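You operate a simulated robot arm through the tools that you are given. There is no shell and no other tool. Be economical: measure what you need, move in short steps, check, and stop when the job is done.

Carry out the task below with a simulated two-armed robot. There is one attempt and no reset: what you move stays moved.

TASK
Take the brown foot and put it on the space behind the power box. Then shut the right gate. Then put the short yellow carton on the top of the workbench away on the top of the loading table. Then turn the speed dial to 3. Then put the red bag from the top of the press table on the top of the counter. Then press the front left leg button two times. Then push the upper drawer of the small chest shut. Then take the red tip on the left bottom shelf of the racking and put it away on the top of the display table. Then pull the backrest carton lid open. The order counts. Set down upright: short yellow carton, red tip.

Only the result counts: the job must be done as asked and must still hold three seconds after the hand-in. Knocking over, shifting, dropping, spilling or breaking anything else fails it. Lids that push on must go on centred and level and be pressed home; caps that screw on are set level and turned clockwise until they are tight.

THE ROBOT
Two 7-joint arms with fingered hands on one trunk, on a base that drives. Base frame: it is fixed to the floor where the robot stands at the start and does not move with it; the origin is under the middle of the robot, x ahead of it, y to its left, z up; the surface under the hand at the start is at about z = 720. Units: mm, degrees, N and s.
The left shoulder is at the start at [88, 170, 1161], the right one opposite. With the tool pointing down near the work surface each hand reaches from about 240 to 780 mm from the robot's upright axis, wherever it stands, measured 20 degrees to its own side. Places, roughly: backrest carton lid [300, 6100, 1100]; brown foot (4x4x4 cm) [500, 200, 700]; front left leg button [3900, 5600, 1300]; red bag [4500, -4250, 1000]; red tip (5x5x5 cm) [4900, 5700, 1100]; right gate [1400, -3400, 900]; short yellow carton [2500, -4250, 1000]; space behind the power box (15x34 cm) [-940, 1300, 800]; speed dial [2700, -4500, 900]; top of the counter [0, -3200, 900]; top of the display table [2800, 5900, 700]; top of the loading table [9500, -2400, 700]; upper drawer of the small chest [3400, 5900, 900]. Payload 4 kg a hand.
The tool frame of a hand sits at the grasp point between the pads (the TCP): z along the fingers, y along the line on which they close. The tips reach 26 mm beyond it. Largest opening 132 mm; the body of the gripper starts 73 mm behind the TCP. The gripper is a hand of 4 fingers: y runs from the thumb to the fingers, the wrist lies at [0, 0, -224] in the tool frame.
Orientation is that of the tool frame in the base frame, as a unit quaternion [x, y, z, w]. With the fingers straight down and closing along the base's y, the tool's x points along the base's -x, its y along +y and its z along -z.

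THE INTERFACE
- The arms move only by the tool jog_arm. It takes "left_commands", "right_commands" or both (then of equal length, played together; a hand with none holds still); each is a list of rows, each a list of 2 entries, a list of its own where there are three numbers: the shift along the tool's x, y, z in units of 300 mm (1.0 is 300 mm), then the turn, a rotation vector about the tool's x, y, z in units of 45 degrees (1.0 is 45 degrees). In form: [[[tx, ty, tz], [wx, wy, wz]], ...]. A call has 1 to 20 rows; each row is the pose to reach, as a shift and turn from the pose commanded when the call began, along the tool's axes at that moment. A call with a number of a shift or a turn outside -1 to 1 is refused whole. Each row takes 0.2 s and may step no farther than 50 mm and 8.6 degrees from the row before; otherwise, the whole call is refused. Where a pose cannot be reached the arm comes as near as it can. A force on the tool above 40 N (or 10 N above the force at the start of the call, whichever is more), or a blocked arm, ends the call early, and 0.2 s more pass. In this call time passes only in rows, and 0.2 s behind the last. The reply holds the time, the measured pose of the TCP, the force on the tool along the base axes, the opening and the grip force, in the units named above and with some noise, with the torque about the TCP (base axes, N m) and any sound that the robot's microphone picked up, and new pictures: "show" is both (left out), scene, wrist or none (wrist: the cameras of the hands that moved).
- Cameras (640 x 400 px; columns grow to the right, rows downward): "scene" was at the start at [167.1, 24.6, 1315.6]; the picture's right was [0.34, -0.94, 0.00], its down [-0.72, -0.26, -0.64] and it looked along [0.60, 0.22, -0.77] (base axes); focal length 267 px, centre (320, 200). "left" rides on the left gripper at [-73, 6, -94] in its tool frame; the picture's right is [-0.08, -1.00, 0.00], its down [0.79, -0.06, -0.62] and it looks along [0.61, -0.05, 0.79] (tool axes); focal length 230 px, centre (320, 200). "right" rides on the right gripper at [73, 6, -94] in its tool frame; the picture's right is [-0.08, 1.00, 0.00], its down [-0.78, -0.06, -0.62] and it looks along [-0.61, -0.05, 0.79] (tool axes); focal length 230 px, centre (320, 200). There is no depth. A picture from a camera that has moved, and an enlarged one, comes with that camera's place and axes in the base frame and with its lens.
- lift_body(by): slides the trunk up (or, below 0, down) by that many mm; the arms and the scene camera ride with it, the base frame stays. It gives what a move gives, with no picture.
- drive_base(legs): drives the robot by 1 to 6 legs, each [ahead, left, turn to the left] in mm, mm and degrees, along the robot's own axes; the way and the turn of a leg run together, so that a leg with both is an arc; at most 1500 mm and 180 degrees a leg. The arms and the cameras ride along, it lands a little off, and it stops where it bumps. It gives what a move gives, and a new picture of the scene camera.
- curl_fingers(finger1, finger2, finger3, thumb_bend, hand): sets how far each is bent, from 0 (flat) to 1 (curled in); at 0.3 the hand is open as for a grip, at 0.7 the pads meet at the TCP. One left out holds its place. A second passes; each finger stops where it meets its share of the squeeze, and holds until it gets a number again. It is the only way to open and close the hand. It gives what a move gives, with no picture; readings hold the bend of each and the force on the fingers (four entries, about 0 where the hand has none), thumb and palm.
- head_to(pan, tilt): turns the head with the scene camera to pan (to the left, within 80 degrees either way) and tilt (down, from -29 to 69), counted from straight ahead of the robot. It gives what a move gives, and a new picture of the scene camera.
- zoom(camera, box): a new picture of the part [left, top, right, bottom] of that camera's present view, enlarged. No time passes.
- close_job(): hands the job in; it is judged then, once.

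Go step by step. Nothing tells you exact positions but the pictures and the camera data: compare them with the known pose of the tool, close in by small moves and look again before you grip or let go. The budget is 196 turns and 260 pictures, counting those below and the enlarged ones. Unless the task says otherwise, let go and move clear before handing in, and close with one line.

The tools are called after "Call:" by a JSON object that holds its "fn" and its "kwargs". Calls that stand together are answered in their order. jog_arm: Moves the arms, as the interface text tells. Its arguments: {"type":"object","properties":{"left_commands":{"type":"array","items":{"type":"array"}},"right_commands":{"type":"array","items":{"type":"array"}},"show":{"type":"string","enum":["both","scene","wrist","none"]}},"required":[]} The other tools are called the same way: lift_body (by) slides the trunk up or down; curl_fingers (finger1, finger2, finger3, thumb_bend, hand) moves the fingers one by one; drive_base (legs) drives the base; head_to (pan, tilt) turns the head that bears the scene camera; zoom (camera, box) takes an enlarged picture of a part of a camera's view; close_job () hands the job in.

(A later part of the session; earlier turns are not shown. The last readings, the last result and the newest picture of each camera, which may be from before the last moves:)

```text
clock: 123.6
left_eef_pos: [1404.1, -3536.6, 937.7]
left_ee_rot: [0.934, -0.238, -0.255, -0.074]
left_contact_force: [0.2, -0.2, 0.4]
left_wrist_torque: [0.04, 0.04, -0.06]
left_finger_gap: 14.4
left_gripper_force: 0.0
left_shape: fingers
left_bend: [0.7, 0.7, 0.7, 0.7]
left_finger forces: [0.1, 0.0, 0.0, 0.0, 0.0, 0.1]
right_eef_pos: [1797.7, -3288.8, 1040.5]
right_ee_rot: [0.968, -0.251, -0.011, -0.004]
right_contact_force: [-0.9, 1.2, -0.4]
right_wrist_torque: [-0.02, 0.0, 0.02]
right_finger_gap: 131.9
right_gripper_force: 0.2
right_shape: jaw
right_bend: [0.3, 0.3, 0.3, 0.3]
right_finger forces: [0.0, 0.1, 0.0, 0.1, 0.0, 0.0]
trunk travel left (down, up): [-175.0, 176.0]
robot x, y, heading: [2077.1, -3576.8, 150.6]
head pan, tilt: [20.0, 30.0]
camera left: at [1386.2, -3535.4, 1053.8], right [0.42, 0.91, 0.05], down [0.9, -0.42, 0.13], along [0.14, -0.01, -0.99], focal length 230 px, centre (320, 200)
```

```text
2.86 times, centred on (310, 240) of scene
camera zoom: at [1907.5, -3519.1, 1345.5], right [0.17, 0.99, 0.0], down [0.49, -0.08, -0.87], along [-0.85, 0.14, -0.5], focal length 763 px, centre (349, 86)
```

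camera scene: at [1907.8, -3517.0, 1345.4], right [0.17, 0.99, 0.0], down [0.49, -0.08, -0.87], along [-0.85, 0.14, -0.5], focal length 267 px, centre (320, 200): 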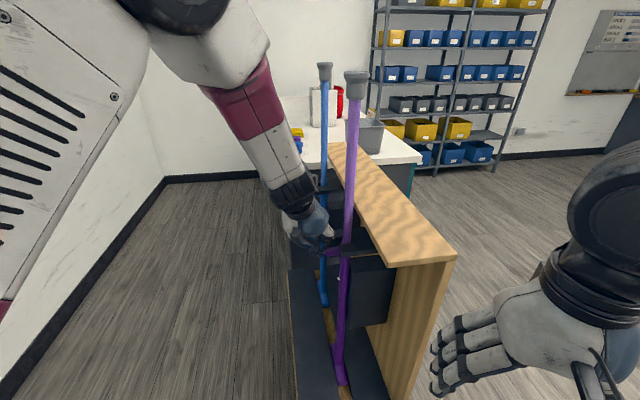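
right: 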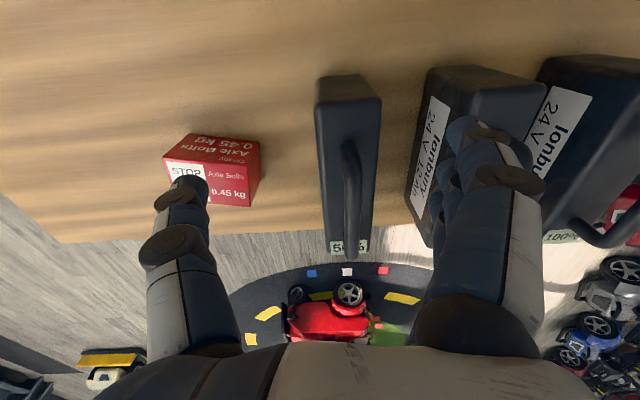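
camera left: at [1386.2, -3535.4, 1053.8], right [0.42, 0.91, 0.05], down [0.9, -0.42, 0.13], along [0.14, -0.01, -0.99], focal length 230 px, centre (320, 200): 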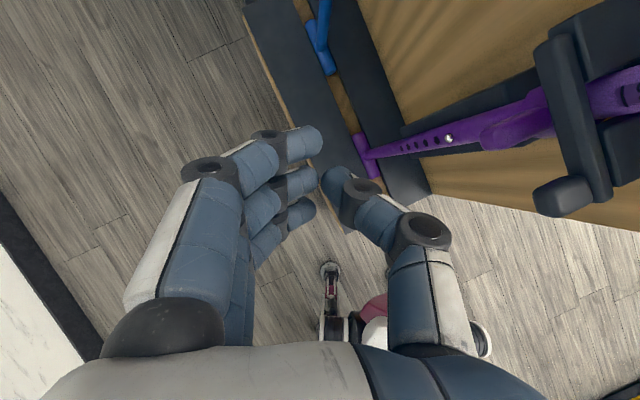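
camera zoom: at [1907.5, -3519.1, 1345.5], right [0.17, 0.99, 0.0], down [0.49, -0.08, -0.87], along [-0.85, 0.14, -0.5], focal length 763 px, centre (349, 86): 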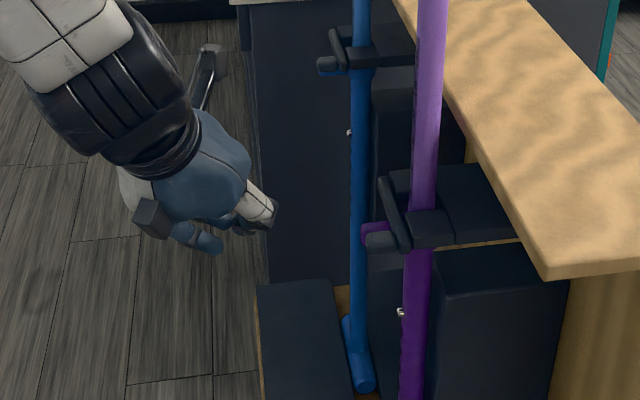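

The right gate is shut, matching the other one. Next is the yellow carton on the workbench, so I'll drive clear and turn to face the bench.

Call:
{"fn": "drive_base", "kwargs": {"legs": [[-347, -200, 0], [215, -373, 0], [0, 0, 120]]}}

Call:
{"fn": "head_to", "kwargs": {"pan": 0, "tilt": 25}}

```text
clock: 134.5
left_eef_pos: [2767.5, -3747.7, 938.1]
left_ee_rot: [0.674, 0.689, -0.19, 0.185]
left_contact_force: [0.4, 0.2, 0.6]
left_wrist_torque: [0.0, -0.04, -0.04]
left_finger_gap: 14.2
left_gripper_force: 0.0
left_shape: fingers
left_bend: [0.7, 0.7, 0.7, 0.7]
left_finger forces: [0.1, 0.0, 0.0, 0.1, 0.1, 0.1]
right_eef_pos: [2358.3, -3528.1, 1038.8]
right_ee_rot: [0.704, 0.71, -0.007, 0.008]
right_contact_force: [-0.5, 0.6, 0.5]
right_wrist_torque: [0.01, -0.02, -0.02]
right_finger_gap: 131.9
right_gripper_force: 0.2
right_shape: jaw
right_bend: [0.3, 0.3, 0.3, 0.3]
right_finger forces: [0.0, 0.1, 0.0, 0.1, 0.0, 0.0]
trunk travel left (down, up): [-175.0, 176.0]
robot x, y, heading: [2473.7, -3138.4, -89.9]
head pan, tilt: [20.0, 30.0]
camera scene: at [2502.8, -3321.1, 1345.4], right [-0.94, -0.35, 0.0], down [-0.17, 0.47, -0.87], along [0.3, -0.81, -0.5], focal length 267 px, centre (320, 200)
```

scene: 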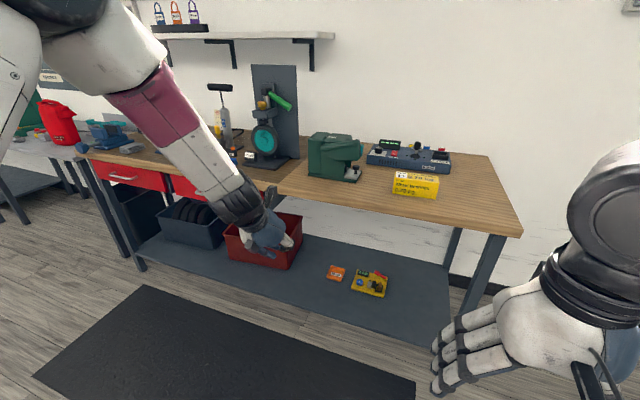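

```text
clock: 135.3
left_eef_pos: [2768.7, -3747.9, 939.1]
left_ee_rot: [0.674, 0.69, -0.19, 0.184]
left_contact_force: [-1.1, -0.9, -0.1]
left_wrist_torque: [0.01, 0.04, 0.02]
left_finger_gap: 14.2
left_gripper_force: 0.0
left_shape: fingers
left_bend: [0.7, 0.7, 0.7, 0.7]
left_finger forces: [0.1, 0.0, 0.0, 0.0, 0.0, 0.1]
right_eef_pos: [2359.1, -3529.1, 1039.1]
right_ee_rot: [0.703, 0.711, -0.008, 0.01]
right_contact_force: [0.0, -0.8, 0.1]
right_wrist_torque: [0.0, 0.01, 0.02]
right_finger_gap: 132.1
right_gripper_force: 0.0
right_shape: jaw
right_bend: [0.3, 0.3, 0.3, 0.3]
right_finger forces: [0.0, 0.0, 0.0, 0.0, 0.1, 0.0]
trunk travel left (down, up): [-175.0, 176.0]
robot x, y, heading: [2468.7, -3140.4, -89.5]
head pan, tilt: [0.0, 25.0]
camera scene: at [2471.9, -3328.4, 1353.4], right [-1.0, -0.01, 0.0], down [0.0, 0.42, -0.91], along [0.0, -0.91, -0.42], focal length 267 px, centre (320, 200)
```

scene: 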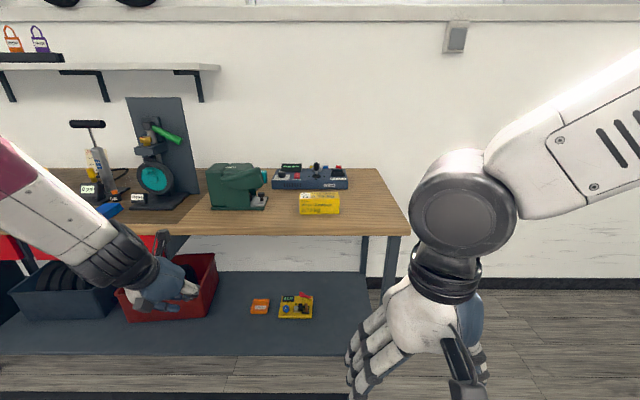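

Call:
{"fn": "zoom", "kwargs": {"camera": "scene", "box": [200, 140, 410, 250]}}

```text
3.05 times, centred on (305, 195) of scene
camera zoom: at [2471.9, -3328.4, 1353.4], right [-1.0, -0.01, 0.0], down [0.0, 0.42, -0.91], along [0.0, -0.91, -0.42], focal length 814 px, centre (366, 215)
```

zoom: 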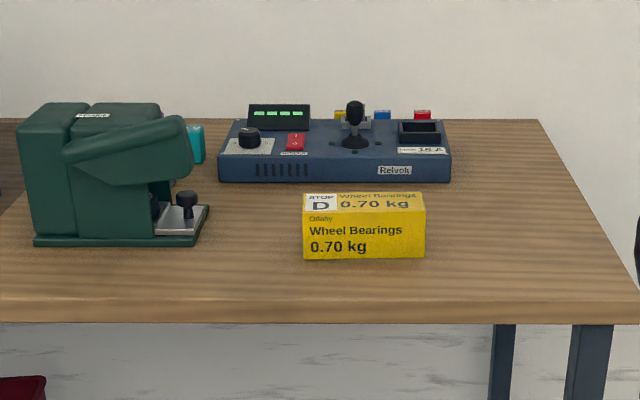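

The short yellow carton (Wheel Bearings) is about 145 × 55 × 58 mm with its long side along x, so it has to be gripped across y. I'll tidy the left hand back and rotate the right hand 90°.

Call:
{"fn": "jog_arm", "kwargs": {"left_commands": [[[0.05, 0, -0.12], [0, 0.13, 0]], [[0.1, 0, -0.24], [0, 0.27, 0]], [[0.14, 0, -0.36], [0, 0.4, 0]], [[0.18, 0, -0.48], [0, 0.53, 0]], [[0.227, 0, -0.6], [0, 0.667, 0]], [[0.227, 0, -0.6], [0, 0.667, 0]]], "right_commands": [[[0, 0, 0], [0, 0, 0.18]], [[0, 0, 0], [0, 0, 0.36]], [[0, 0, 0], [0, 0, 0.54]], [[0, 0, 0], [0, 0, 0.72]], [[0, 0, 0], [0, 0, 0.9]], [[0, 0, 0], [0, 0, 1.0]]], "show": "none"}}

Call:
{"fn": "jog_arm", "kwargs": {"right_commands": [[[0, 0, 0], [0, 0, 0.18]], [[0, 0, 0], [0, 0, 0.36]], [[0, 0, 0], [0, 0, 0.54]], [[0, 0, 0], [0, 0, 0.72]], [[0, 0, 0], [0, 0, 0.9]], [[0, 0, 0], [0, 0, 1.0]]], "show": "none"}}

Call:
{"fn": "drive_base", "kwargs": {"legs": [[450, 180, 0]]}}

```text
clock: 136.7
left_eef_pos: [2766.0, -3596.4, 1056.0]
left_ee_rot: [0.701, 0.714, -0.009, -0.001]
left_contact_force: [1.1, 0.2, -0.2]
left_wrist_torque: [-0.01, 0.0, 0.01]
left_finger_gap: 14.2
left_gripper_force: 0.0
left_shape: fingers
left_bend: [0.7, 0.7, 0.7, 0.7]
left_finger forces: [0.0, 0.0, 0.1, 0.0, 0.0, 0.0]
right_eef_pos: [2358.8, -3529.7, 1039.1]
right_ee_rot: [0.922, 0.387, -0.004, 0.01]
right_contact_force: [0.8, -0.4, 0.0]
right_wrist_torque: [-0.01, -0.02, 0.0]
right_finger_gap: 131.8
right_gripper_force: 0.0
right_shape: jaw
right_bend: [0.3, 0.3, 0.3, 0.3]
right_finger forces: [0.0, 0.0, 0.0, 0.1, 0.0, 0.0]
trunk travel left (down, up): [-175.0, 176.0]
robot x, y, heading: [2470.0, -3141.7, -89.7]
head pan, tilt: [0.0, 25.0]
```

```text
clock: 138.1
left_eef_pos: [2765.5, -3596.2, 1057.0]
left_ee_rot: [0.7, 0.714, -0.009, 0.001]
left_contact_force: [-0.4, 0.4, 0.1]
left_wrist_torque: [0.0, -0.03, 0.01]
left_finger_gap: 14.4
left_gripper_force: 0.1
left_shape: fingers
left_bend: [0.7, 0.7, 0.7, 0.7]
left_finger forces: [0.0, 0.1, 0.0, 0.1, 0.1, 0.0]
right_eef_pos: [2358.4, -3528.3, 1039.1]
right_ee_rot: [1.0, 0.004, 0.001, 0.012]
right_contact_force: [-0.3, -0.7, 0.6]
right_wrist_torque: [-0.01, 0.0, 0.02]
right_finger_gap: 131.8
right_gripper_force: 0.0
right_shape: jaw
right_bend: [0.3, 0.3, 0.3, 0.3]
right_finger forces: [0.1, 0.0, 0.0, 0.1, 0.0, 0.1]
trunk travel left (down, up): [-175.0, 176.0]
robot x, y, heading: [2464.4, -3142.0, -89.6]
head pan, tilt: [0.0, 25.0]
```

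```text
clock: 141.0
left_eef_pos: [2952.9, -4044.9, 1056.2]
left_ee_rot: [0.698, 0.716, -0.01, 0.0]
left_contact_force: [-1.5, -0.2, -0.2]
left_wrist_torque: [0.05, -0.01, -0.02]
left_finger_gap: 14.3
left_gripper_force: 0.0
left_shape: fingers
left_bend: [0.7, 0.7, 0.7, 0.7]
left_finger forces: [0.0, 0.0, 0.0, 0.0, 0.1, 0.0]
right_eef_pos: [2546.3, -3980.4, 1038.6]
right_ee_rot: [1.0, 0.009, 0.0, 0.012]
right_contact_force: [-0.7, -0.3, 0.2]
right_wrist_torque: [0.0, -0.02, -0.01]
right_finger_gap: 131.9
right_gripper_force: 0.1
right_shape: jaw
right_bend: [0.3, 0.3, 0.3, 0.3]
right_finger forces: [0.1, 0.0, 0.0, 0.0, 0.0, 0.0]
trunk travel left (down, up): [-175.0, 176.0]
robot x, y, heading: [2653.6, -3590.1, -89.0]
head pan, tilt: [0.0, 25.0]
camera scene: at [2657.5, -3779.1, 1353.4], right [-1.0, -0.01, 0.0], down [-0.01, 0.42, -0.91], along [0.01, -0.91, -0.42], focal length 267 px, centre (320, 200)
```

scene: 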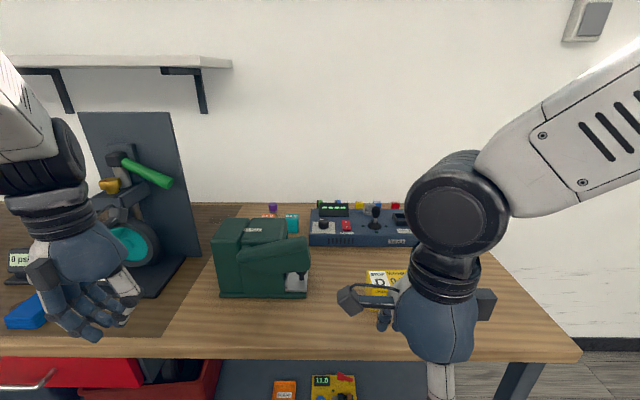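

Call:
{"fn": "jog_arm", "kwargs": {"right_commands": [[[-0.1, 0.15, 0], [0, 0, 0]], [[-0.2, 0.3, 0], [0, 0, 0]], [[-0.25, 0.45, 0], [0, 0, 0]], [[-0.25, 0.6, 0], [0, 0, 0]]], "show": "wrist"}}

```text
refused: row 1 steps farther than a row can; nothing moved
```

Call:
{"fn": "jog_arm", "kwargs": {"right_commands": [[[-0.06, 0.13, 0], [0, 0, 0]], [[-0.12, 0.26, 0], [0, 0, 0]], [[-0.18, 0.39, 0], [0, 0, 0]], [[-0.24, 0.52, 0], [0, 0, 0]], [[-0.25, 0.65, 0], [0, 0, 0]]], "show": "wrist"}}

```text
clock: 142.2
left_eef_pos: [2954.1, -4045.1, 1056.4]
left_ee_rot: [0.697, 0.717, -0.01, 0.0]
left_contact_force: [0.0, 0.1, -0.1]
left_wrist_torque: [0.02, 0.0, 0.0]
left_finger_gap: 14.2
left_gripper_force: 0.0
left_shape: fingers
left_bend: [0.7, 0.7, 0.7, 0.7]
left_finger forces: [0.0, 0.1, 0.0, 0.0, 0.0, 0.0]
right_eef_pos: [2477.0, -4178.1, 1042.5]
right_ee_rot: [1.0, 0.01, 0.0, 0.011]
right_contact_force: [0.1, -1.3, -1.0]
right_wrist_torque: [0.03, -0.01, 0.04]
right_finger_gap: 131.8
right_gripper_force: 0.0
right_shape: jaw
right_bend: [0.3, 0.3, 0.3, 0.3]
right_finger forces: [0.0, 0.0, 0.0, 0.0, 0.1, 0.0]
trunk travel left (down, up): [-175.0, 176.0]
robot x, y, heading: [2655.1, -3589.9, -89.5]
head pan, tilt: [0.0, 25.0]
camera right: at [2550.2, -4181.1, 1138.0], right [-0.06, -1.0, 0.02], down [-0.79, 0.06, 0.61], along [-0.61, 0.02, -0.79], focal length 230 px, centre (320, 200)
```

right: 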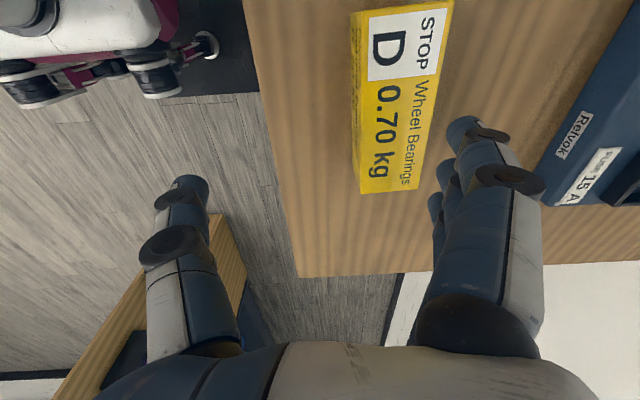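

The carton's centre is at about [2482, -4243], with its top at z of about 949. I'll centre over it and lower.

Call:
{"fn": "jog_arm", "kwargs": {"right_commands": [[[0.01, 0.11, 0], [0, 0, 0]], [[0.017, 0.217, 0], [0, 0, 0]], [[0.017, 0.217, 0.14], [0, 0, 0]], [[0.017, 0.217, 0.26], [0, 0, 0]]], "show": "wrist"}}

```text
clock: 143.2
left_eef_pos: [2952.4, -4043.9, 1057.2]
left_ee_rot: [0.698, 0.716, -0.01, 0.0]
left_contact_force: [0.6, 0.4, 0.1]
left_wrist_torque: [0.02, 0.01, 0.01]
left_finger_gap: 14.4
left_gripper_force: 0.1
left_shape: fingers
left_bend: [0.7, 0.7, 0.7, 0.7]
left_finger forces: [0.0, 0.1, 0.1, 0.1, 0.0, 0.0]
right_eef_pos: [2480.2, -4243.9, 966.2]
right_ee_rot: [1.0, 0.01, 0.001, 0.012]
right_contact_force: [0.0, -0.2, -0.4]
right_wrist_torque: [0.02, 0.02, -0.01]
right_finger_gap: 131.8
right_gripper_force: 0.0
right_shape: jaw
right_bend: [0.3, 0.3, 0.3, 0.3]
right_finger forces: [0.0, 0.1, 0.1, 0.0, 0.0, 0.0]
trunk travel left (down, up): [-175.0, 176.0]
robot x, y, heading: [2654.1, -3589.9, -89.2]
head pan, tilt: [0.0, 25.0]
camera right: at [2554.5, -4246.7, 1060.8], right [-0.06, -1.0, 0.02], down [-0.79, 0.06, 0.61], along [-0.61, 0.02, -0.79], focal length 230 px, centre (320, 200)
```

right: 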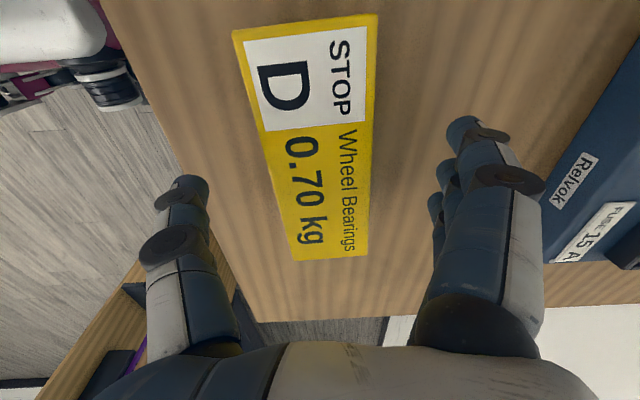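

Call:
{"fn": "jog_arm", "kwargs": {"right_commands": [[[0.01, 0.005, 0.07], [0, 0, 0]], [[0.01, 0.005, 0.14], [0, 0, 0]]], "show": "none"}}

Call:
{"fn": "curl_fingers", "kwargs": {"hand": "right", "finger1": 0.7, "finger2": 0.7, "finger3": 0.7, "thumb_bend": 0.7}}

Call:
{"fn": "jog_arm", "kwargs": {"right_commands": [[[0, 0, -0.05], [0, 0, 0]], [[0, 0, -0.15], [0, 0, 0]], [[0, 0, -0.3], [0, 0, 0]]], "show": "wrist"}}

```text
clock: 143.8
left_eef_pos: [2953.5, -4045.9, 1056.9]
left_ee_rot: [0.698, 0.716, -0.009, 0.0]
left_contact_force: [-0.1, -1.3, 0.3]
left_wrist_torque: [-0.01, 0.0, -0.03]
left_finger_gap: 14.5
left_gripper_force: 0.1
left_shape: fingers
left_bend: [0.7, 0.7, 0.7, 0.7]
left_finger forces: [0.1, 0.0, 0.0, 0.1, 0.0, 0.0]
right_eef_pos: [2482.1, -4246.5, 924.7]
right_ee_rot: [1.0, 0.009, 0.0, 0.011]
right_contact_force: [0.0, -0.4, -0.1]
right_wrist_torque: [-0.01, 0.01, -0.01]
right_finger_gap: 132.0
right_gripper_force: 0.0
right_shape: jaw
right_bend: [0.3, 0.3, 0.3, 0.3]
right_finger forces: [0.0, 0.1, 0.1, 0.0, 0.0, 0.1]
trunk travel left (down, up): [-175.0, 176.0]
robot x, y, heading: [2654.7, -3586.4, -89.3]
head pan, tilt: [0.0, 25.0]
```

```text
clock: 144.8
left_eef_pos: [2953.3, -4044.8, 1056.5]
left_ee_rot: [0.697, 0.717, -0.01, 0.001]
left_contact_force: [0.8, 0.3, 0.0]
left_wrist_torque: [-0.01, -0.01, -0.01]
left_finger_gap: 14.5
left_gripper_force: 0.0
left_shape: fingers
left_bend: [0.7, 0.7, 0.7, 0.7]
left_finger forces: [0.0, 0.0, 0.0, 0.0, 0.0, 0.1]
right_eef_pos: [2482.9, -4245.9, 924.2]
right_ee_rot: [1.0, 0.008, 0.001, 0.012]
right_contact_force: [-0.1, -1.1, -0.4]
right_wrist_torque: [-0.18, 0.03, 0.0]
right_finger_gap: 60.3
right_gripper_force: 20.6
right_shape: fingers
right_bend: [0.55, 0.55, 0.54, 0.58]
right_finger forces: [7.2, 7.2, 7.2, 0.1, 20.2, 0.0]
trunk travel left (down, up): [-175.0, 176.0]
robot x, y, heading: [2652.1, -3594.4, -89.1]
head pan, tilt: [0.0, 25.0]
```

```text
clock: 145.6
left_eef_pos: [2952.9, -4044.3, 1057.5]
left_ee_rot: [0.698, 0.716, -0.01, 0.001]
left_contact_force: [-0.2, -0.2, 0.2]
left_wrist_torque: [-0.03, -0.02, 0.0]
left_finger_gap: 14.4
left_gripper_force: 0.0
left_shape: fingers
left_bend: [0.7, 0.7, 0.7, 0.7]
left_finger forces: [0.0, 0.1, 0.0, 0.0, 0.0, 0.1]
right_eef_pos: [2484.2, -4244.0, 1015.2]
right_ee_rot: [1.0, 0.009, 0.001, 0.012]
right_contact_force: [-0.1, -0.5, -7.3]
right_wrist_torque: [-0.01, -0.01, 0.0]
right_finger_gap: 60.7
right_gripper_force: 20.6
right_shape: fingers
right_bend: [0.55, 0.55, 0.54, 0.58]
right_finger forces: [6.8, 6.7, 6.8, 0.0, 20.4, 0.0]
trunk travel left (down, up): [-175.0, 176.0]
robot x, y, heading: [2656.2, -3590.0, -89.2]
head pan, tilt: [0.0, 25.0]
camera right: at [2558.3, -4246.3, 1110.0], right [-0.06, -1.0, 0.02], down [-0.79, 0.06, 0.61], along [-0.61, 0.02, -0.79], focal length 230 px, centre (320, 200)
```

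right: 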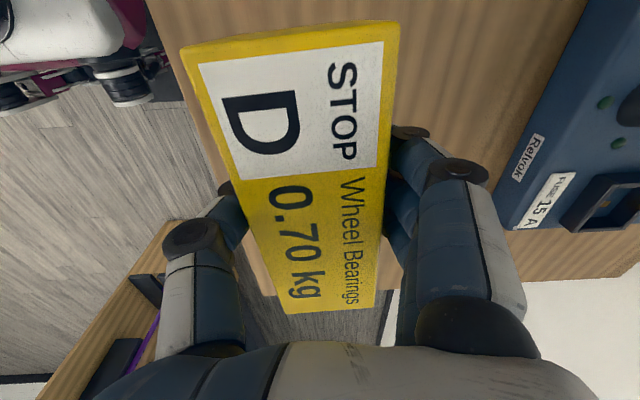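

The carton is held at 20 N. I'll pull it in, back away from the bench, turn to +x and look for a route to the loading table.

Call:
{"fn": "jog_arm", "kwargs": {"right_commands": [[[0, -0.14, -0.05], [0, 0, 0]], [[0, -0.28, -0.1], [0, 0, 0]], [[0, -0.42, -0.13], [0, 0, 0]], [[0, -0.56, -0.13], [0, 0, 0]], [[0, -0.7, -0.13], [0, 0, 0]], [[0, -0.8, -0.13], [0, 0, 0]]], "show": "none"}}

Call:
{"fn": "drive_base", "kwargs": {"legs": [[-620, 0, 0], [0, 0, 90]]}}

Call:
{"fn": "head_to", "kwargs": {"pan": 20, "tilt": 12}}

```text
clock: 147.0
left_eef_pos: [2952.7, -4043.6, 1056.8]
left_ee_rot: [0.698, 0.716, -0.01, 0.0]
left_contact_force: [0.7, 0.6, -0.1]
left_wrist_torque: [-0.01, 0.0, 0.0]
left_finger_gap: 14.2
left_gripper_force: 0.0
left_shape: fingers
left_bend: [0.7, 0.7, 0.7, 0.7]
left_finger forces: [0.0, 0.1, 0.0, 0.0, 0.0, 0.1]
right_eef_pos: [2480.6, -4002.0, 1050.0]
right_ee_rot: [1.0, 0.01, 0.001, 0.012]
right_contact_force: [-0.6, 0.1, -7.1]
right_wrist_torque: [-0.02, -0.01, 0.02]
right_finger_gap: 60.0
right_gripper_force: 19.8
right_shape: fingers
right_bend: [0.55, 0.55, 0.55, 0.58]
right_finger forces: [6.8, 6.8, 6.8, 0.0, 20.4, 0.1]
trunk travel left (down, up): [-175.0, 176.0]
robot x, y, heading: [2654.1, -3593.0, -89.2]
head pan, tilt: [0.0, 25.0]
```

```text
clock: 154.3
left_eef_pos: [3109.4, -2676.3, 1056.9]
left_ee_rot: [-0.004, 1.0, -0.008, 0.007]
left_contact_force: [-0.2, 0.2, 0.3]
left_wrist_torque: [0.02, -0.01, 0.02]
left_finger_gap: 14.1
left_gripper_force: 0.1
left_shape: fingers
left_bend: [0.7, 0.7, 0.7, 0.7]
left_finger forces: [0.0, 0.0, 0.2, 0.0, 0.0, 0.0]
right_eef_pos: [3060.5, -3147.5, 1048.9]
right_ee_rot: [0.706, 0.708, 0.009, 0.008]
right_contact_force: [0.2, 0.4, -6.9]
right_wrist_torque: [0.04, -0.02, -0.02]
right_finger_gap: 59.9
right_gripper_force: 19.1
right_shape: fingers
right_bend: [0.55, 0.55, 0.55, 0.58]
right_finger forces: [6.7, 6.7, 6.6, 0.1, 19.9, 0.0]
trunk travel left (down, up): [-175.0, 176.0]
robot x, y, heading: [2651.8, -2968.7, -0.2]
head pan, tilt: [0.0, 25.0]
camera scene: at [2839.1, -2968.8, 1353.3], right [0.0, -1.0, 0.0], down [-0.42, 0.0, -0.91], along [0.91, 0.0, -0.42], focal length 267 px, centre (320, 200)
```

scene: 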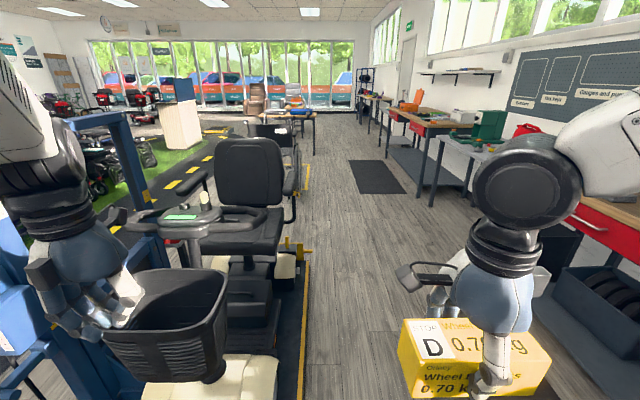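

```text
clock: 155.1
left_eef_pos: [3109.1, -2675.7, 1055.9]
left_ee_rot: [-0.005, 1.0, -0.007, 0.007]
left_contact_force: [-0.7, 0.1, 0.5]
left_wrist_torque: [0.01, -0.02, 0.0]
left_finger_gap: 14.3
left_gripper_force: 0.1
left_shape: fingers
left_bend: [0.7, 0.7, 0.7, 0.7]
left_finger forces: [0.1, 0.0, 0.0, 0.0, 0.0, 0.0]
right_eef_pos: [3060.5, -3146.0, 1048.4]
right_ee_rot: [0.706, 0.709, 0.01, 0.008]
right_contact_force: [0.2, 0.3, -7.3]
right_wrist_torque: [0.04, -0.01, 0.0]
right_finger_gap: 60.0
right_gripper_force: 20.1
right_shape: fingers
right_bend: [0.55, 0.55, 0.55, 0.58]
right_finger forces: [6.7, 6.8, 6.6, 0.0, 20.0, 0.0]
trunk travel left (down, up): [-175.0, 176.0]
robot x, y, heading: [2652.5, -2965.3, 0.0]
head pan, tilt: [20.0, 12.0]
camera scene: at [2834.7, -2937.1, 1374.4], right [0.34, -0.94, 0.0], down [-0.2, -0.07, -0.98], along [0.92, 0.33, -0.21], focal length 267 px, centre (320, 200)
```

scene: 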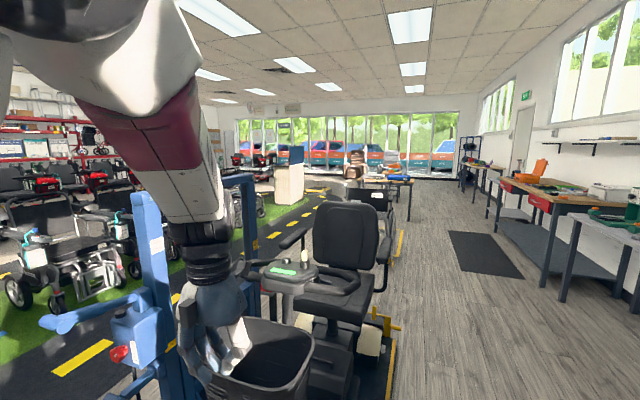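

A scooter on a lift is close on my left. I'll strafe right into the aisle (y of about -3430) and drive ahead.

Call:
{"fn": "drive_base", "kwargs": {"legs": [[0, -460, 0], [1500, 0, 0], [1000, 0, 0]]}}

Call:
{"fn": "head_to", "kwargs": {"pan": 5, "tilt": 15}}

```text
clock: 171.3
left_eef_pos: [5565.1, -3120.7, 1055.5]
left_ee_rot: [-0.01, 1.0, -0.007, 0.008]
left_contact_force: [-0.1, 0.6, 0.2]
left_wrist_torque: [0.0, 0.01, 0.0]
left_finger_gap: 14.3
left_gripper_force: 0.0
left_shape: fingers
left_bend: [0.7, 0.7, 0.7, 0.7]
left_finger forces: [0.0, 0.0, 0.0, 0.1, 0.1, 0.1]
right_eef_pos: [5519.4, -3593.4, 1048.3]
right_ee_rot: [0.703, 0.711, 0.008, 0.007]
right_contact_force: [0.8, -0.9, -6.3]
right_wrist_torque: [0.05, 0.0, -0.02]
right_finger_gap: 60.3
right_gripper_force: 20.4
right_shape: fingers
right_bend: [0.55, 0.55, 0.55, 0.58]
right_finger forces: [6.7, 6.7, 6.5, 0.1, 19.8, 0.0]
trunk travel left (down, up): [-175.0, 176.0]
robot x, y, heading: [5108.3, -3416.0, 0.3]
head pan, tilt: [20.0, 12.0]
camera scene: at [5291.7, -3384.7, 1374.4], right [0.35, -0.94, 0.0], down [-0.2, -0.07, -0.98], along [0.92, 0.34, -0.21], focal length 267 px, centre (320, 200)
```

scene: 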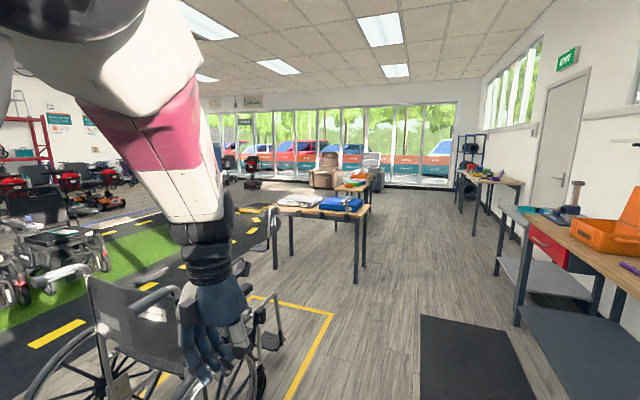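

```text
clock: 172.1
left_eef_pos: [5565.3, -3121.6, 1056.8]
left_ee_rot: [-0.01, 1.0, -0.007, 0.006]
left_contact_force: [-0.7, 0.6, 0.3]
left_wrist_torque: [0.0, 0.01, -0.01]
left_finger_gap: 14.5
left_gripper_force: 0.1
left_shape: fingers
left_bend: [0.7, 0.7, 0.7, 0.7]
left_finger forces: [0.1, 0.0, 0.1, 0.0, 0.1, 0.1]
right_eef_pos: [5519.5, -3593.4, 1048.6]
right_ee_rot: [0.704, 0.71, 0.008, 0.007]
right_contact_force: [-0.3, 0.8, -7.1]
right_wrist_torque: [0.04, -0.02, 0.01]
right_finger_gap: 60.1
right_gripper_force: 19.7
right_shape: fingers
right_bend: [0.55, 0.55, 0.55, 0.58]
right_finger forces: [6.8, 6.8, 6.7, 0.0, 20.0, 0.0]
trunk travel left (down, up): [-175.0, 176.0]
robot x, y, heading: [5108.0, -3415.2, 0.4]
head pan, tilt: [5.0, 15.0]
camera scene: at [5296.9, -3408.3, 1369.6], right [0.09, -1.0, 0.0], down [-0.26, -0.02, -0.97], along [0.96, 0.09, -0.26], focal length 267 px, centre (320, 200)
```

scene: 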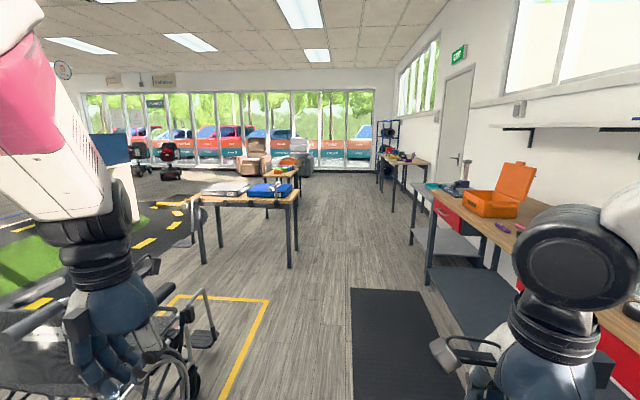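

Call:
{"fn": "zoom", "kwargs": {"camera": "scene", "box": [180, 130, 340, 230]}}

```text
4.00 times, centred on (260, 180) of scene
camera zoom: at [5296.9, -3408.3, 1369.6], right [0.09, -1.0, 0.0], down [-0.26, -0.02, -0.97], along [0.96, 0.09, -0.26], focal length 1068 px, centre (560, 280)
```

zoom: 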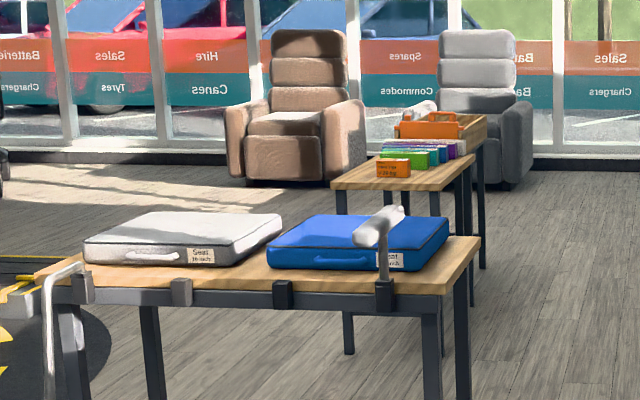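

The middle table with the coloured cartons, around [9500, -2400], must be the loading table. I'll drive along the aisle to its south side and face it.

Call:
{"fn": "drive_base", "kwargs": {"legs": [[1500, -50, 0], [1500, 0, 0], [1250, 0, 0], [0, 0, 89]]}}

Call:
{"fn": "head_to", "kwargs": {"pan": 0, "tilt": 30}}

```text
refused: leg 1 is longer than a leg can be; nothing moved
```

```text
clock: 172.9
left_eef_pos: [5564.6, -3121.0, 1057.2]
left_ee_rot: [-0.009, 1.0, -0.007, 0.007]
left_contact_force: [0.5, -0.2, 0.4]
left_wrist_torque: [0.03, -0.05, 0.05]
left_finger_gap: 14.4
left_gripper_force: 0.0
left_shape: fingers
left_bend: [0.7, 0.7, 0.7, 0.7]
left_finger forces: [0.0, 0.0, 0.1, 0.1, 0.1, 0.0]
right_eef_pos: [5518.9, -3592.7, 1048.5]
right_ee_rot: [0.703, 0.711, 0.008, 0.007]
right_contact_force: [0.2, -0.3, -6.2]
right_wrist_torque: [0.03, -0.01, 0.0]
right_finger_gap: 59.9
right_gripper_force: 20.0
right_shape: fingers
right_bend: [0.55, 0.55, 0.55, 0.58]
right_finger forces: [6.8, 6.6, 6.5, 0.0, 20.0, 0.0]
trunk travel left (down, up): [-175.0, 176.0]
robot x, y, heading: [5109.6, -3413.7, 0.3]
head pan, tilt: [0.0, 30.0]
camera scene: at [5294.4, -3416.5, 1345.4], right [0.0, -1.0, 0.0], down [-0.5, 0.0, -0.87], along [0.87, 0.0, -0.5], focal length 267 px, centre (320, 200)
```

scene: 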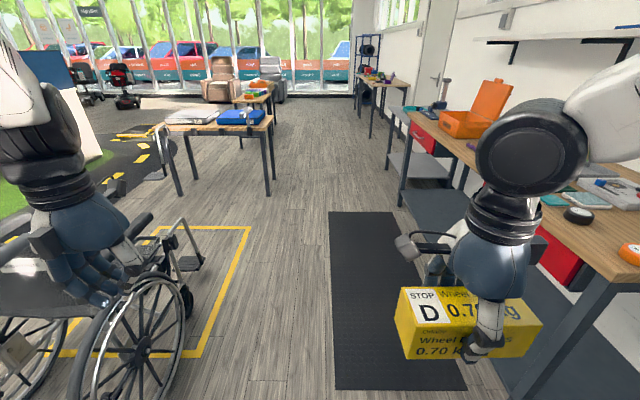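

Call:
{"fn": "drive_base", "kwargs": {"legs": [[1490, 0, 0], [1490, 0, 0], [1280, 0, 0], [0, 0, 89]]}}

```text
clock: 196.9
left_eef_pos: [9062.7, -2936.9, 1055.8]
left_ee_rot: [-0.704, 0.71, -0.001, 0.01]
left_contact_force: [0.1, 0.1, 0.7]
left_wrist_torque: [0.01, -0.01, -0.01]
left_finger_gap: 14.2
left_gripper_force: 0.0
left_shape: fingers
left_bend: [0.7, 0.7, 0.7, 0.7]
left_finger forces: [0.0, 0.0, 0.0, 0.0, 0.0, 0.0]
right_eef_pos: [9534.0, -2996.7, 1049.1]
right_ee_rot: [0.009, 1.0, 0.01, -0.001]
right_contact_force: [0.2, 0.2, -6.9]
right_wrist_torque: [0.04, 0.03, 0.01]
right_finger_gap: 59.5
right_gripper_force: 19.2
right_shape: fingers
right_bend: [0.55, 0.55, 0.55, 0.58]
right_finger forces: [6.5, 6.5, 6.5, 0.0, 19.3, 0.0]
trunk travel left (down, up): [-175.0, 176.0]
robot x, y, heading: [9347.7, -3401.8, 88.6]
head pan, tilt: [0.0, 30.0]
camera scene: at [9350.1, -3218.5, 1345.3], right [1.0, -0.02, 0.0], down [-0.01, -0.5, -0.87], along [0.02, 0.87, -0.5], focal length 267 px, centre (320, 200)
```

scene: 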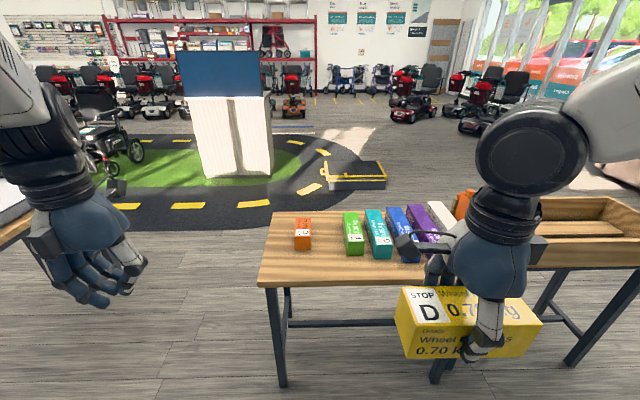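

The front strip of the loading table, in front of the cartons, is free. I'll set the carton at about [9350, -2585], so I'm driving closer.

Call:
{"fn": "drive_base", "kwargs": {"legs": [[260, 185, 0]]}}

Call:
{"fn": "jog_arm", "kwargs": {"right_commands": [[[0, 0.14, 0.05], [0, 0, 0]], [[0, 0.27, 0.12], [0, 0, 0]], [[0, 0.4, 0.2], [0, 0, 0]], [[0, 0.5, 0.3], [0, 0, 0]], [[0, 0.5, 0.45], [0, 0, 0]], [[0, 0.5, 0.6], [0, 0, 0]]], "show": "both"}}

```text
clock: 199.2
left_eef_pos: [8888.8, -2665.6, 1056.2]
left_ee_rot: [-0.702, 0.712, 0.0, 0.01]
left_contact_force: [-0.6, 0.0, -0.9]
left_wrist_torque: [-0.02, -0.03, 0.03]
left_finger_gap: 14.1
left_gripper_force: 0.0
left_shape: fingers
left_bend: [0.7, 0.7, 0.7, 0.7]
left_finger forces: [0.0, 0.0, 0.0, 0.0, 0.0, 0.1]
right_eef_pos: [9360.9, -2726.3, 1049.3]
right_ee_rot: [0.011, 1.0, 0.011, 0.0]
right_contact_force: [-0.2, -0.1, -7.5]
right_wrist_torque: [0.02, 0.04, 0.02]
right_finger_gap: 59.7
right_gripper_force: 19.8
right_shape: fingers
right_bend: [0.55, 0.55, 0.55, 0.58]
right_finger forces: [6.6, 6.5, 6.5, 0.0, 19.4, 0.1]
trunk travel left (down, up): [-175.0, 176.0]
robot x, y, heading: [9171.8, -3132.3, 88.5]
head pan, tilt: [0.0, 30.0]
camera scene: at [9175.8, -2947.5, 1345.3], right [1.0, -0.03, 0.0], down [-0.01, -0.5, -0.87], along [0.02, 0.87, -0.5], focal length 267 px, centre (320, 200)
```

scene: 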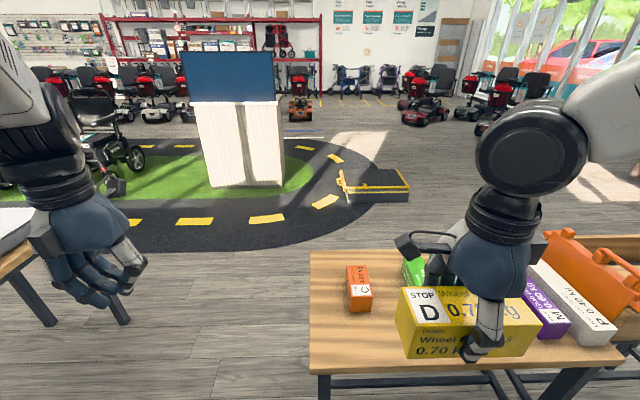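

```text
clock: 200.6
left_eef_pos: [8890.2, -2665.0, 1055.5]
left_ee_rot: [-0.702, 0.712, -0.001, 0.01]
left_contact_force: [0.4, -0.8, 0.2]
left_wrist_torque: [0.0, -0.02, 0.05]
left_finger_gap: 14.3
left_gripper_force: 0.1
left_shape: fingers
left_bend: [0.7, 0.7, 0.7, 0.7]
left_finger forces: [0.0, 0.1, 0.0, 0.0, 0.1, 0.1]
right_eef_pos: [9361.5, -2571.2, 870.0]
right_ee_rot: [0.01, 1.0, 0.011, -0.001]
right_contact_force: [-0.7, 1.0, -7.2]
right_wrist_torque: [0.02, 0.03, -0.01]
right_finger_gap: 59.8
right_gripper_force: 19.9
right_shape: fingers
right_bend: [0.55, 0.55, 0.55, 0.58]
right_finger forces: [6.9, 6.8, 6.7, 0.0, 20.2, 0.1]
trunk travel left (down, up): [-175.0, 176.0]
robot x, y, heading: [9168.9, -3131.9, 88.6]
head pan, tilt: [0.0, 30.0]
camera scene: at [9176.3, -2946.4, 1345.0], right [1.0, -0.03, 0.0], down [-0.01, -0.5, -0.87], along [0.02, 0.86, -0.5], focal length 267 px, centre (320, 200)
camera right: at [9290.7, -2566.6, 964.8], right [0.1, 0.99, 0.02], down [0.78, -0.09, 0.61], along [0.61, -0.04, -0.79], focal length 230 px, centre (320, 200)
```

scene: 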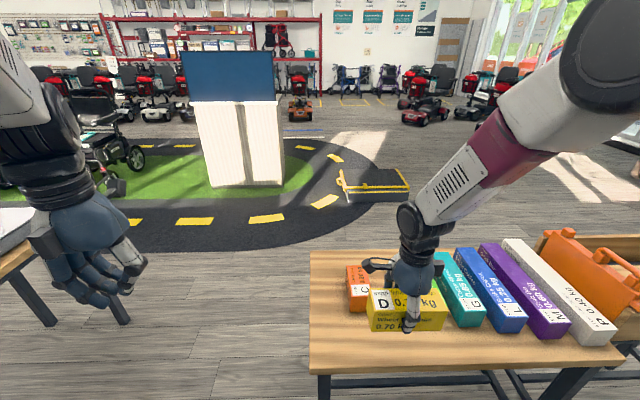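
right: 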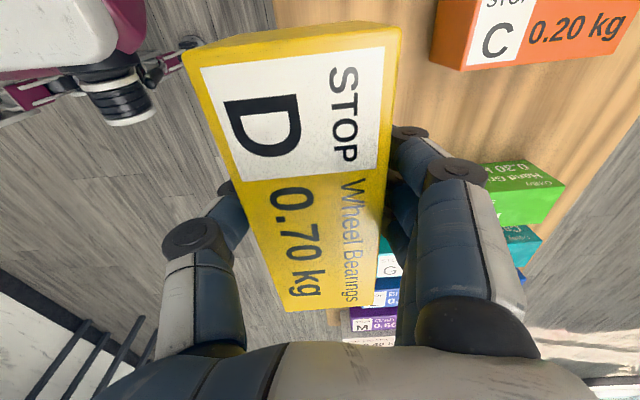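

Call:
{"fn": "jog_arm", "kwargs": {"right_commands": [[[0.04, 0.03, 0.13], [0, 0, 0]], [[0.04, 0.03, 0.26], [0, 0, 0]], [[0.04, 0.03, 0.33], [0, 0, 0]], [[0.04, 0.03, 0.36], [0, 0, 0]]], "show": "both"}}

```text
clock: 201.6
left_eef_pos: [8889.7, -2666.5, 1057.5]
left_ee_rot: [-0.702, 0.712, -0.001, 0.01]
left_contact_force: [0.9, -0.4, 0.4]
left_wrist_torque: [0.0, 0.0, -0.02]
left_finger_gap: 14.3
left_gripper_force: 0.1
left_shape: fingers
left_bend: [0.7, 0.7, 0.7, 0.7]
left_finger forces: [0.1, 0.0, 0.0, 0.1, 0.0, 0.1]
right_eef_pos: [9353.1, -2561.3, 763.5]
right_ee_rot: [0.011, 1.0, 0.011, 0.0]
right_contact_force: [0.3, -0.1, -6.6]
right_wrist_torque: [0.05, 0.03, 0.01]
right_finger_gap: 59.6
right_gripper_force: 20.1
right_shape: fingers
right_bend: [0.55, 0.55, 0.55, 0.58]
right_finger forces: [6.8, 6.7, 6.6, 0.0, 20.0, 0.0]
trunk travel left (down, up): [-175.0, 176.0]
robot x, y, heading: [9170.6, -3131.6, 88.7]
head pan, tilt: [0.0, 30.0]
camera scene: at [9176.2, -2947.9, 1345.4], right [1.0, -0.03, 0.0], down [-0.01, -0.5, -0.87], along [0.02, 0.87, -0.5], focal length 267 px, centre (320, 200)
camera right: at [9280.8, -2556.8, 857.8], right [0.1, 0.99, 0.02], down [0.78, -0.09, 0.61], along [0.61, -0.04, -0.79], focal length 230 px, centre (320, 200)
```

scene: 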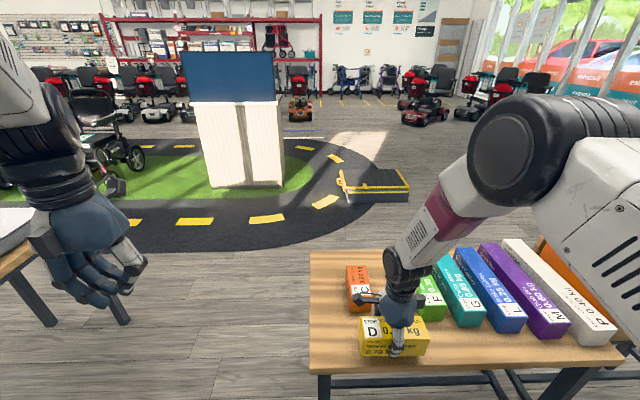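
right: 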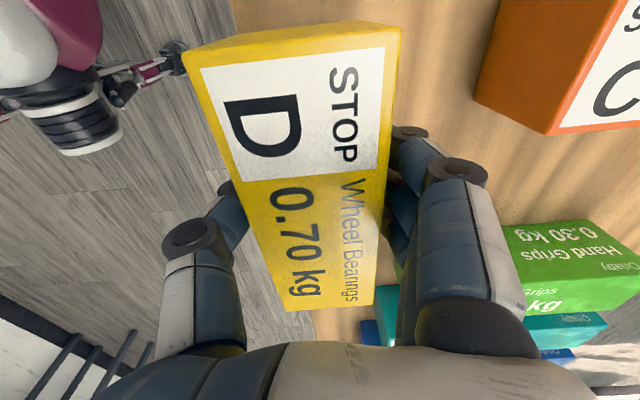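

Call:
{"fn": "jog_arm", "kwargs": {"right_commands": [[[0, 0.01, 0.012], [0, 0, 0]], [[0, 0.01, 0.024], [0, 0, 0]], [[0, 0.01, 0.036], [0, 0, 0]], [[0, 0.01, 0.05], [0, 0, 0]]], "show": "scene"}}

```text
clock: 202.6
left_eef_pos: [8890.0, -2667.2, 1056.5]
left_ee_rot: [-0.702, 0.712, 0.0, 0.009]
left_contact_force: [0.8, -0.7, 0.1]
left_wrist_torque: [-0.05, 0.05, 0.02]
left_finger_gap: 14.2
left_gripper_force: 0.1
left_shape: fingers
left_bend: [0.7, 0.7, 0.7, 0.7]
left_finger forces: [0.1, 0.1, 0.0, 0.1, 0.0, 0.0]
right_eef_pos: [9351.2, -2559.0, 749.3]
right_ee_rot: [0.01, 1.0, 0.011, -0.001]
right_contact_force: [0.1, -0.4, -6.7]
right_wrist_torque: [0.02, 0.06, -0.03]
right_finger_gap: 59.8
right_gripper_force: 20.2
right_shape: fingers
right_bend: [0.55, 0.55, 0.55, 0.58]
right_finger forces: [6.9, 6.8, 6.6, 0.0, 20.1, 0.0]
trunk travel left (down, up): [-175.0, 176.0]
robot x, y, heading: [9169.6, -3132.2, 88.5]
head pan, tilt: [0.0, 30.0]
camera scene: at [9176.2, -2947.7, 1345.3], right [1.0, -0.03, 0.0], down [-0.01, -0.5, -0.87], along [0.02, 0.87, -0.5], focal length 267 px, centre (320, 200)
```

scene: 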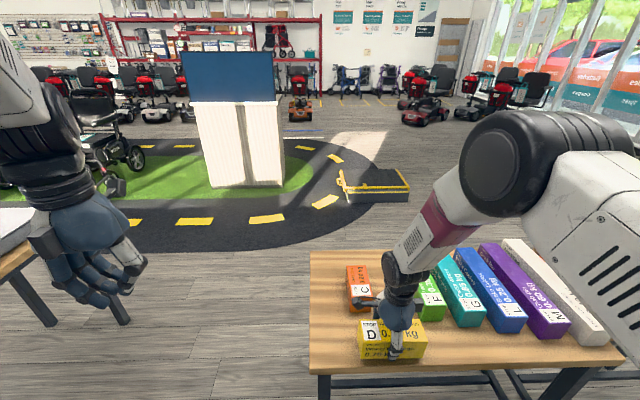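

Call:
{"fn": "jog_arm", "kwargs": {"right_commands": [[[0, 0.01, 0.015], [0, 0, 0]], [[0, 0.015, 0.03], [0, 0, 0]], [[0, 0.015, 0.045], [0, 0, 0]], [[0, 0.015, 0.06], [0, 0, 0]], [[0, 0.015, 0.075], [0, 0, 0]]], "show": "none"}}

```text
clock: 203.8
left_eef_pos: [8889.3, -2670.3, 1059.4]
left_ee_rot: [-0.702, 0.712, 0.002, 0.011]
left_contact_force: [-0.1, 0.1, 0.2]
left_wrist_torque: [-0.02, 0.01, -0.05]
left_finger_gap: 14.5
left_gripper_force: 0.0
left_shape: fingers
left_bend: [0.7, 0.7, 0.7, 0.7]
left_finger forces: [0.0, 0.1, 0.1, 0.1, 0.1, 0.0]
right_eef_pos: [9352.7, -2552.6, 732.9]
right_ee_rot: [0.011, 1.0, 0.016, 0.0]
right_contact_force: [-0.6, -1.8, 37.0]
right_wrist_torque: [-0.22, 0.01, -0.01]
right_finger_gap: 59.4
right_gripper_force: 23.0
right_shape: fingers
right_bend: [0.57, 0.57, 0.57, 0.59]
right_finger forces: [7.3, 7.2, 7.2, 0.1, 24.3, 0.1]
trunk travel left (down, up): [-175.0, 176.0]
robot x, y, heading: [9170.9, -3134.3, 88.3]
head pan, tilt: [0.0, 30.0]
```

Touchdown at TCP z of about 734. I'll ease off and open.

Call:
{"fn": "jog_arm", "kwargs": {"right_commands": [[[0, 0, -0.012], [0, 0, 0]]], "show": "none"}}

Call:
{"fn": "curl_fingers", "kwargs": {"hand": "right", "finger1": 0.43, "finger2": 0.43, "finger3": 0.43, "thumb_bend": 0.43}}

Call:
{"fn": "jog_arm", "kwargs": {"right_commands": [[[0, 0, -0.1], [0, 0, 0]], [[0, 0, -0.2], [0, 0, 0]], [[0, 0, -0.33], [0, 0, 0]], [[0, 0, -0.46], [0, 0, 0]], [[0, -0.08, -0.6], [0, 0, 0]], [[0, -0.2, -0.7], [0, 0, 0]]], "show": "both"}}

```text
clock: 204.2
left_eef_pos: [8888.5, -2668.3, 1057.2]
left_ee_rot: [-0.702, 0.712, 0.0, 0.01]
left_contact_force: [0.7, 0.2, -0.5]
left_wrist_torque: [-0.02, -0.02, -0.01]
left_finger_gap: 14.1
left_gripper_force: 0.1
left_shape: fingers
left_bend: [0.7, 0.7, 0.7, 0.7]
left_finger forces: [0.0, 0.0, 0.1, 0.1, 0.0, 0.0]
right_eef_pos: [9352.2, -2553.5, 732.2]
right_ee_rot: [0.012, 1.0, 0.014, 0.001]
right_contact_force: [0.4, 5.0, 28.2]
right_wrist_torque: [0.25, -0.02, -0.02]
right_finger_gap: 59.7
right_gripper_force: 22.7
right_shape: fingers
right_bend: [0.57, 0.57, 0.57, 0.6]
right_finger forces: [8.3, 8.4, 8.2, 0.0, 20.4, 0.1]
trunk travel left (down, up): [-175.0, 176.0]
robot x, y, heading: [9168.3, -3133.5, 88.3]
head pan, tilt: [0.0, 30.0]
```

```text
clock: 205.2
left_eef_pos: [8890.3, -2666.7, 1055.6]
left_ee_rot: [-0.701, 0.713, 0.0, 0.01]
left_contact_force: [0.4, 0.6, 0.1]
left_wrist_torque: [-0.04, 0.0, 0.05]
left_finger_gap: 14.3
left_gripper_force: 0.1
left_shape: fingers
left_bend: [0.7, 0.7, 0.7, 0.7]
left_finger forces: [0.0, 0.0, 0.1, 0.0, 0.0, 0.0]
right_eef_pos: [9352.3, -2554.4, 730.6]
right_ee_rot: [0.011, 1.0, 0.01, -0.001]
right_contact_force: [0.0, -0.2, -0.3]
right_wrist_torque: [-0.03, -0.04, 0.0]
right_finger_gap: 92.9
right_gripper_force: 0.1
right_shape: fingers
right_bend: [0.43, 0.43, 0.43, 0.43]
right_finger forces: [0.0, 0.1, 0.0, 0.1, 0.1, 0.0]
trunk travel left (down, up): [-175.0, 176.0]
robot x, y, heading: [9167.0, -3133.2, 88.5]
head pan, tilt: [0.0, 30.0]
```

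```text
clock: 206.6
left_eef_pos: [8889.7, -2668.2, 1057.5]
left_ee_rot: [-0.702, 0.712, 0.001, 0.011]
left_contact_force: [0.7, -0.9, -0.4]
left_wrist_torque: [0.0, 0.01, -0.01]
left_finger_gap: 14.3
left_gripper_force: 0.1
left_shape: fingers
left_bend: [0.7, 0.7, 0.7, 0.7]
left_finger forces: [0.1, 0.0, 0.1, 0.1, 0.0, 0.1]
right_eef_pos: [9349.3, -2620.9, 942.1]
right_ee_rot: [0.01, 1.0, 0.011, 0.001]
right_contact_force: [0.7, -1.3, 0.2]
right_wrist_torque: [0.03, 0.0, 0.01]
right_finger_gap: 93.3
right_gripper_force: 0.1
right_shape: fingers
right_bend: [0.43, 0.43, 0.43, 0.43]
right_finger forces: [0.0, 0.0, 0.1, 0.1, 0.0, 0.0]
trunk travel left (down, up): [-175.0, 176.0]
robot x, y, heading: [9171.1, -3131.5, 88.5]
head pan, tilt: [0.0, 30.0]
camera scene: at [9175.9, -2949.5, 1345.7], right [1.0, -0.03, 0.0], down [-0.01, -0.5, -0.87], along [0.02, 0.87, -0.5], focal length 267 px, centre (320, 200)
camera right: at [9278.2, -2615.1, 1036.6], right [0.1, 0.99, 0.02], down [0.78, -0.09, 0.61], along [0.61, -0.04, -0.79], focal length 230 px, centre (320, 200)
```

scene: 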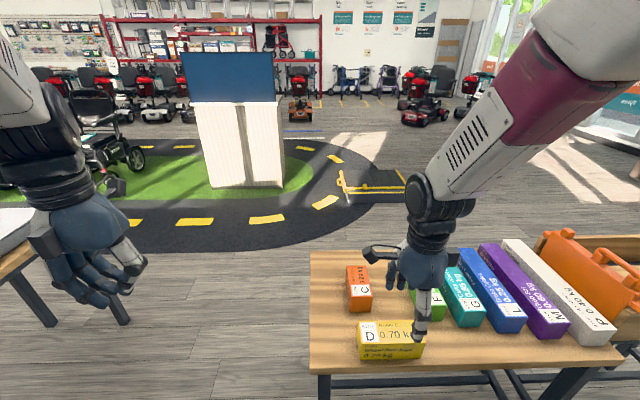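
right: 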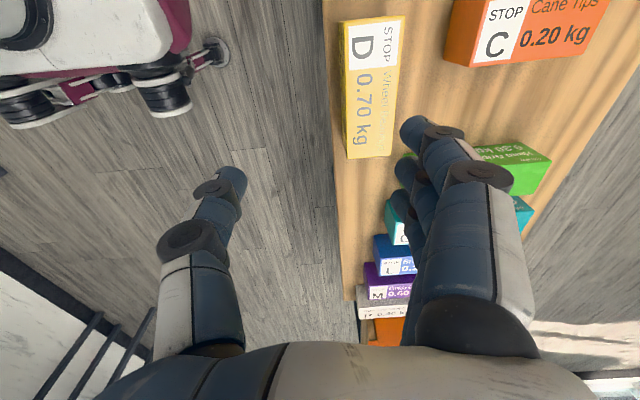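

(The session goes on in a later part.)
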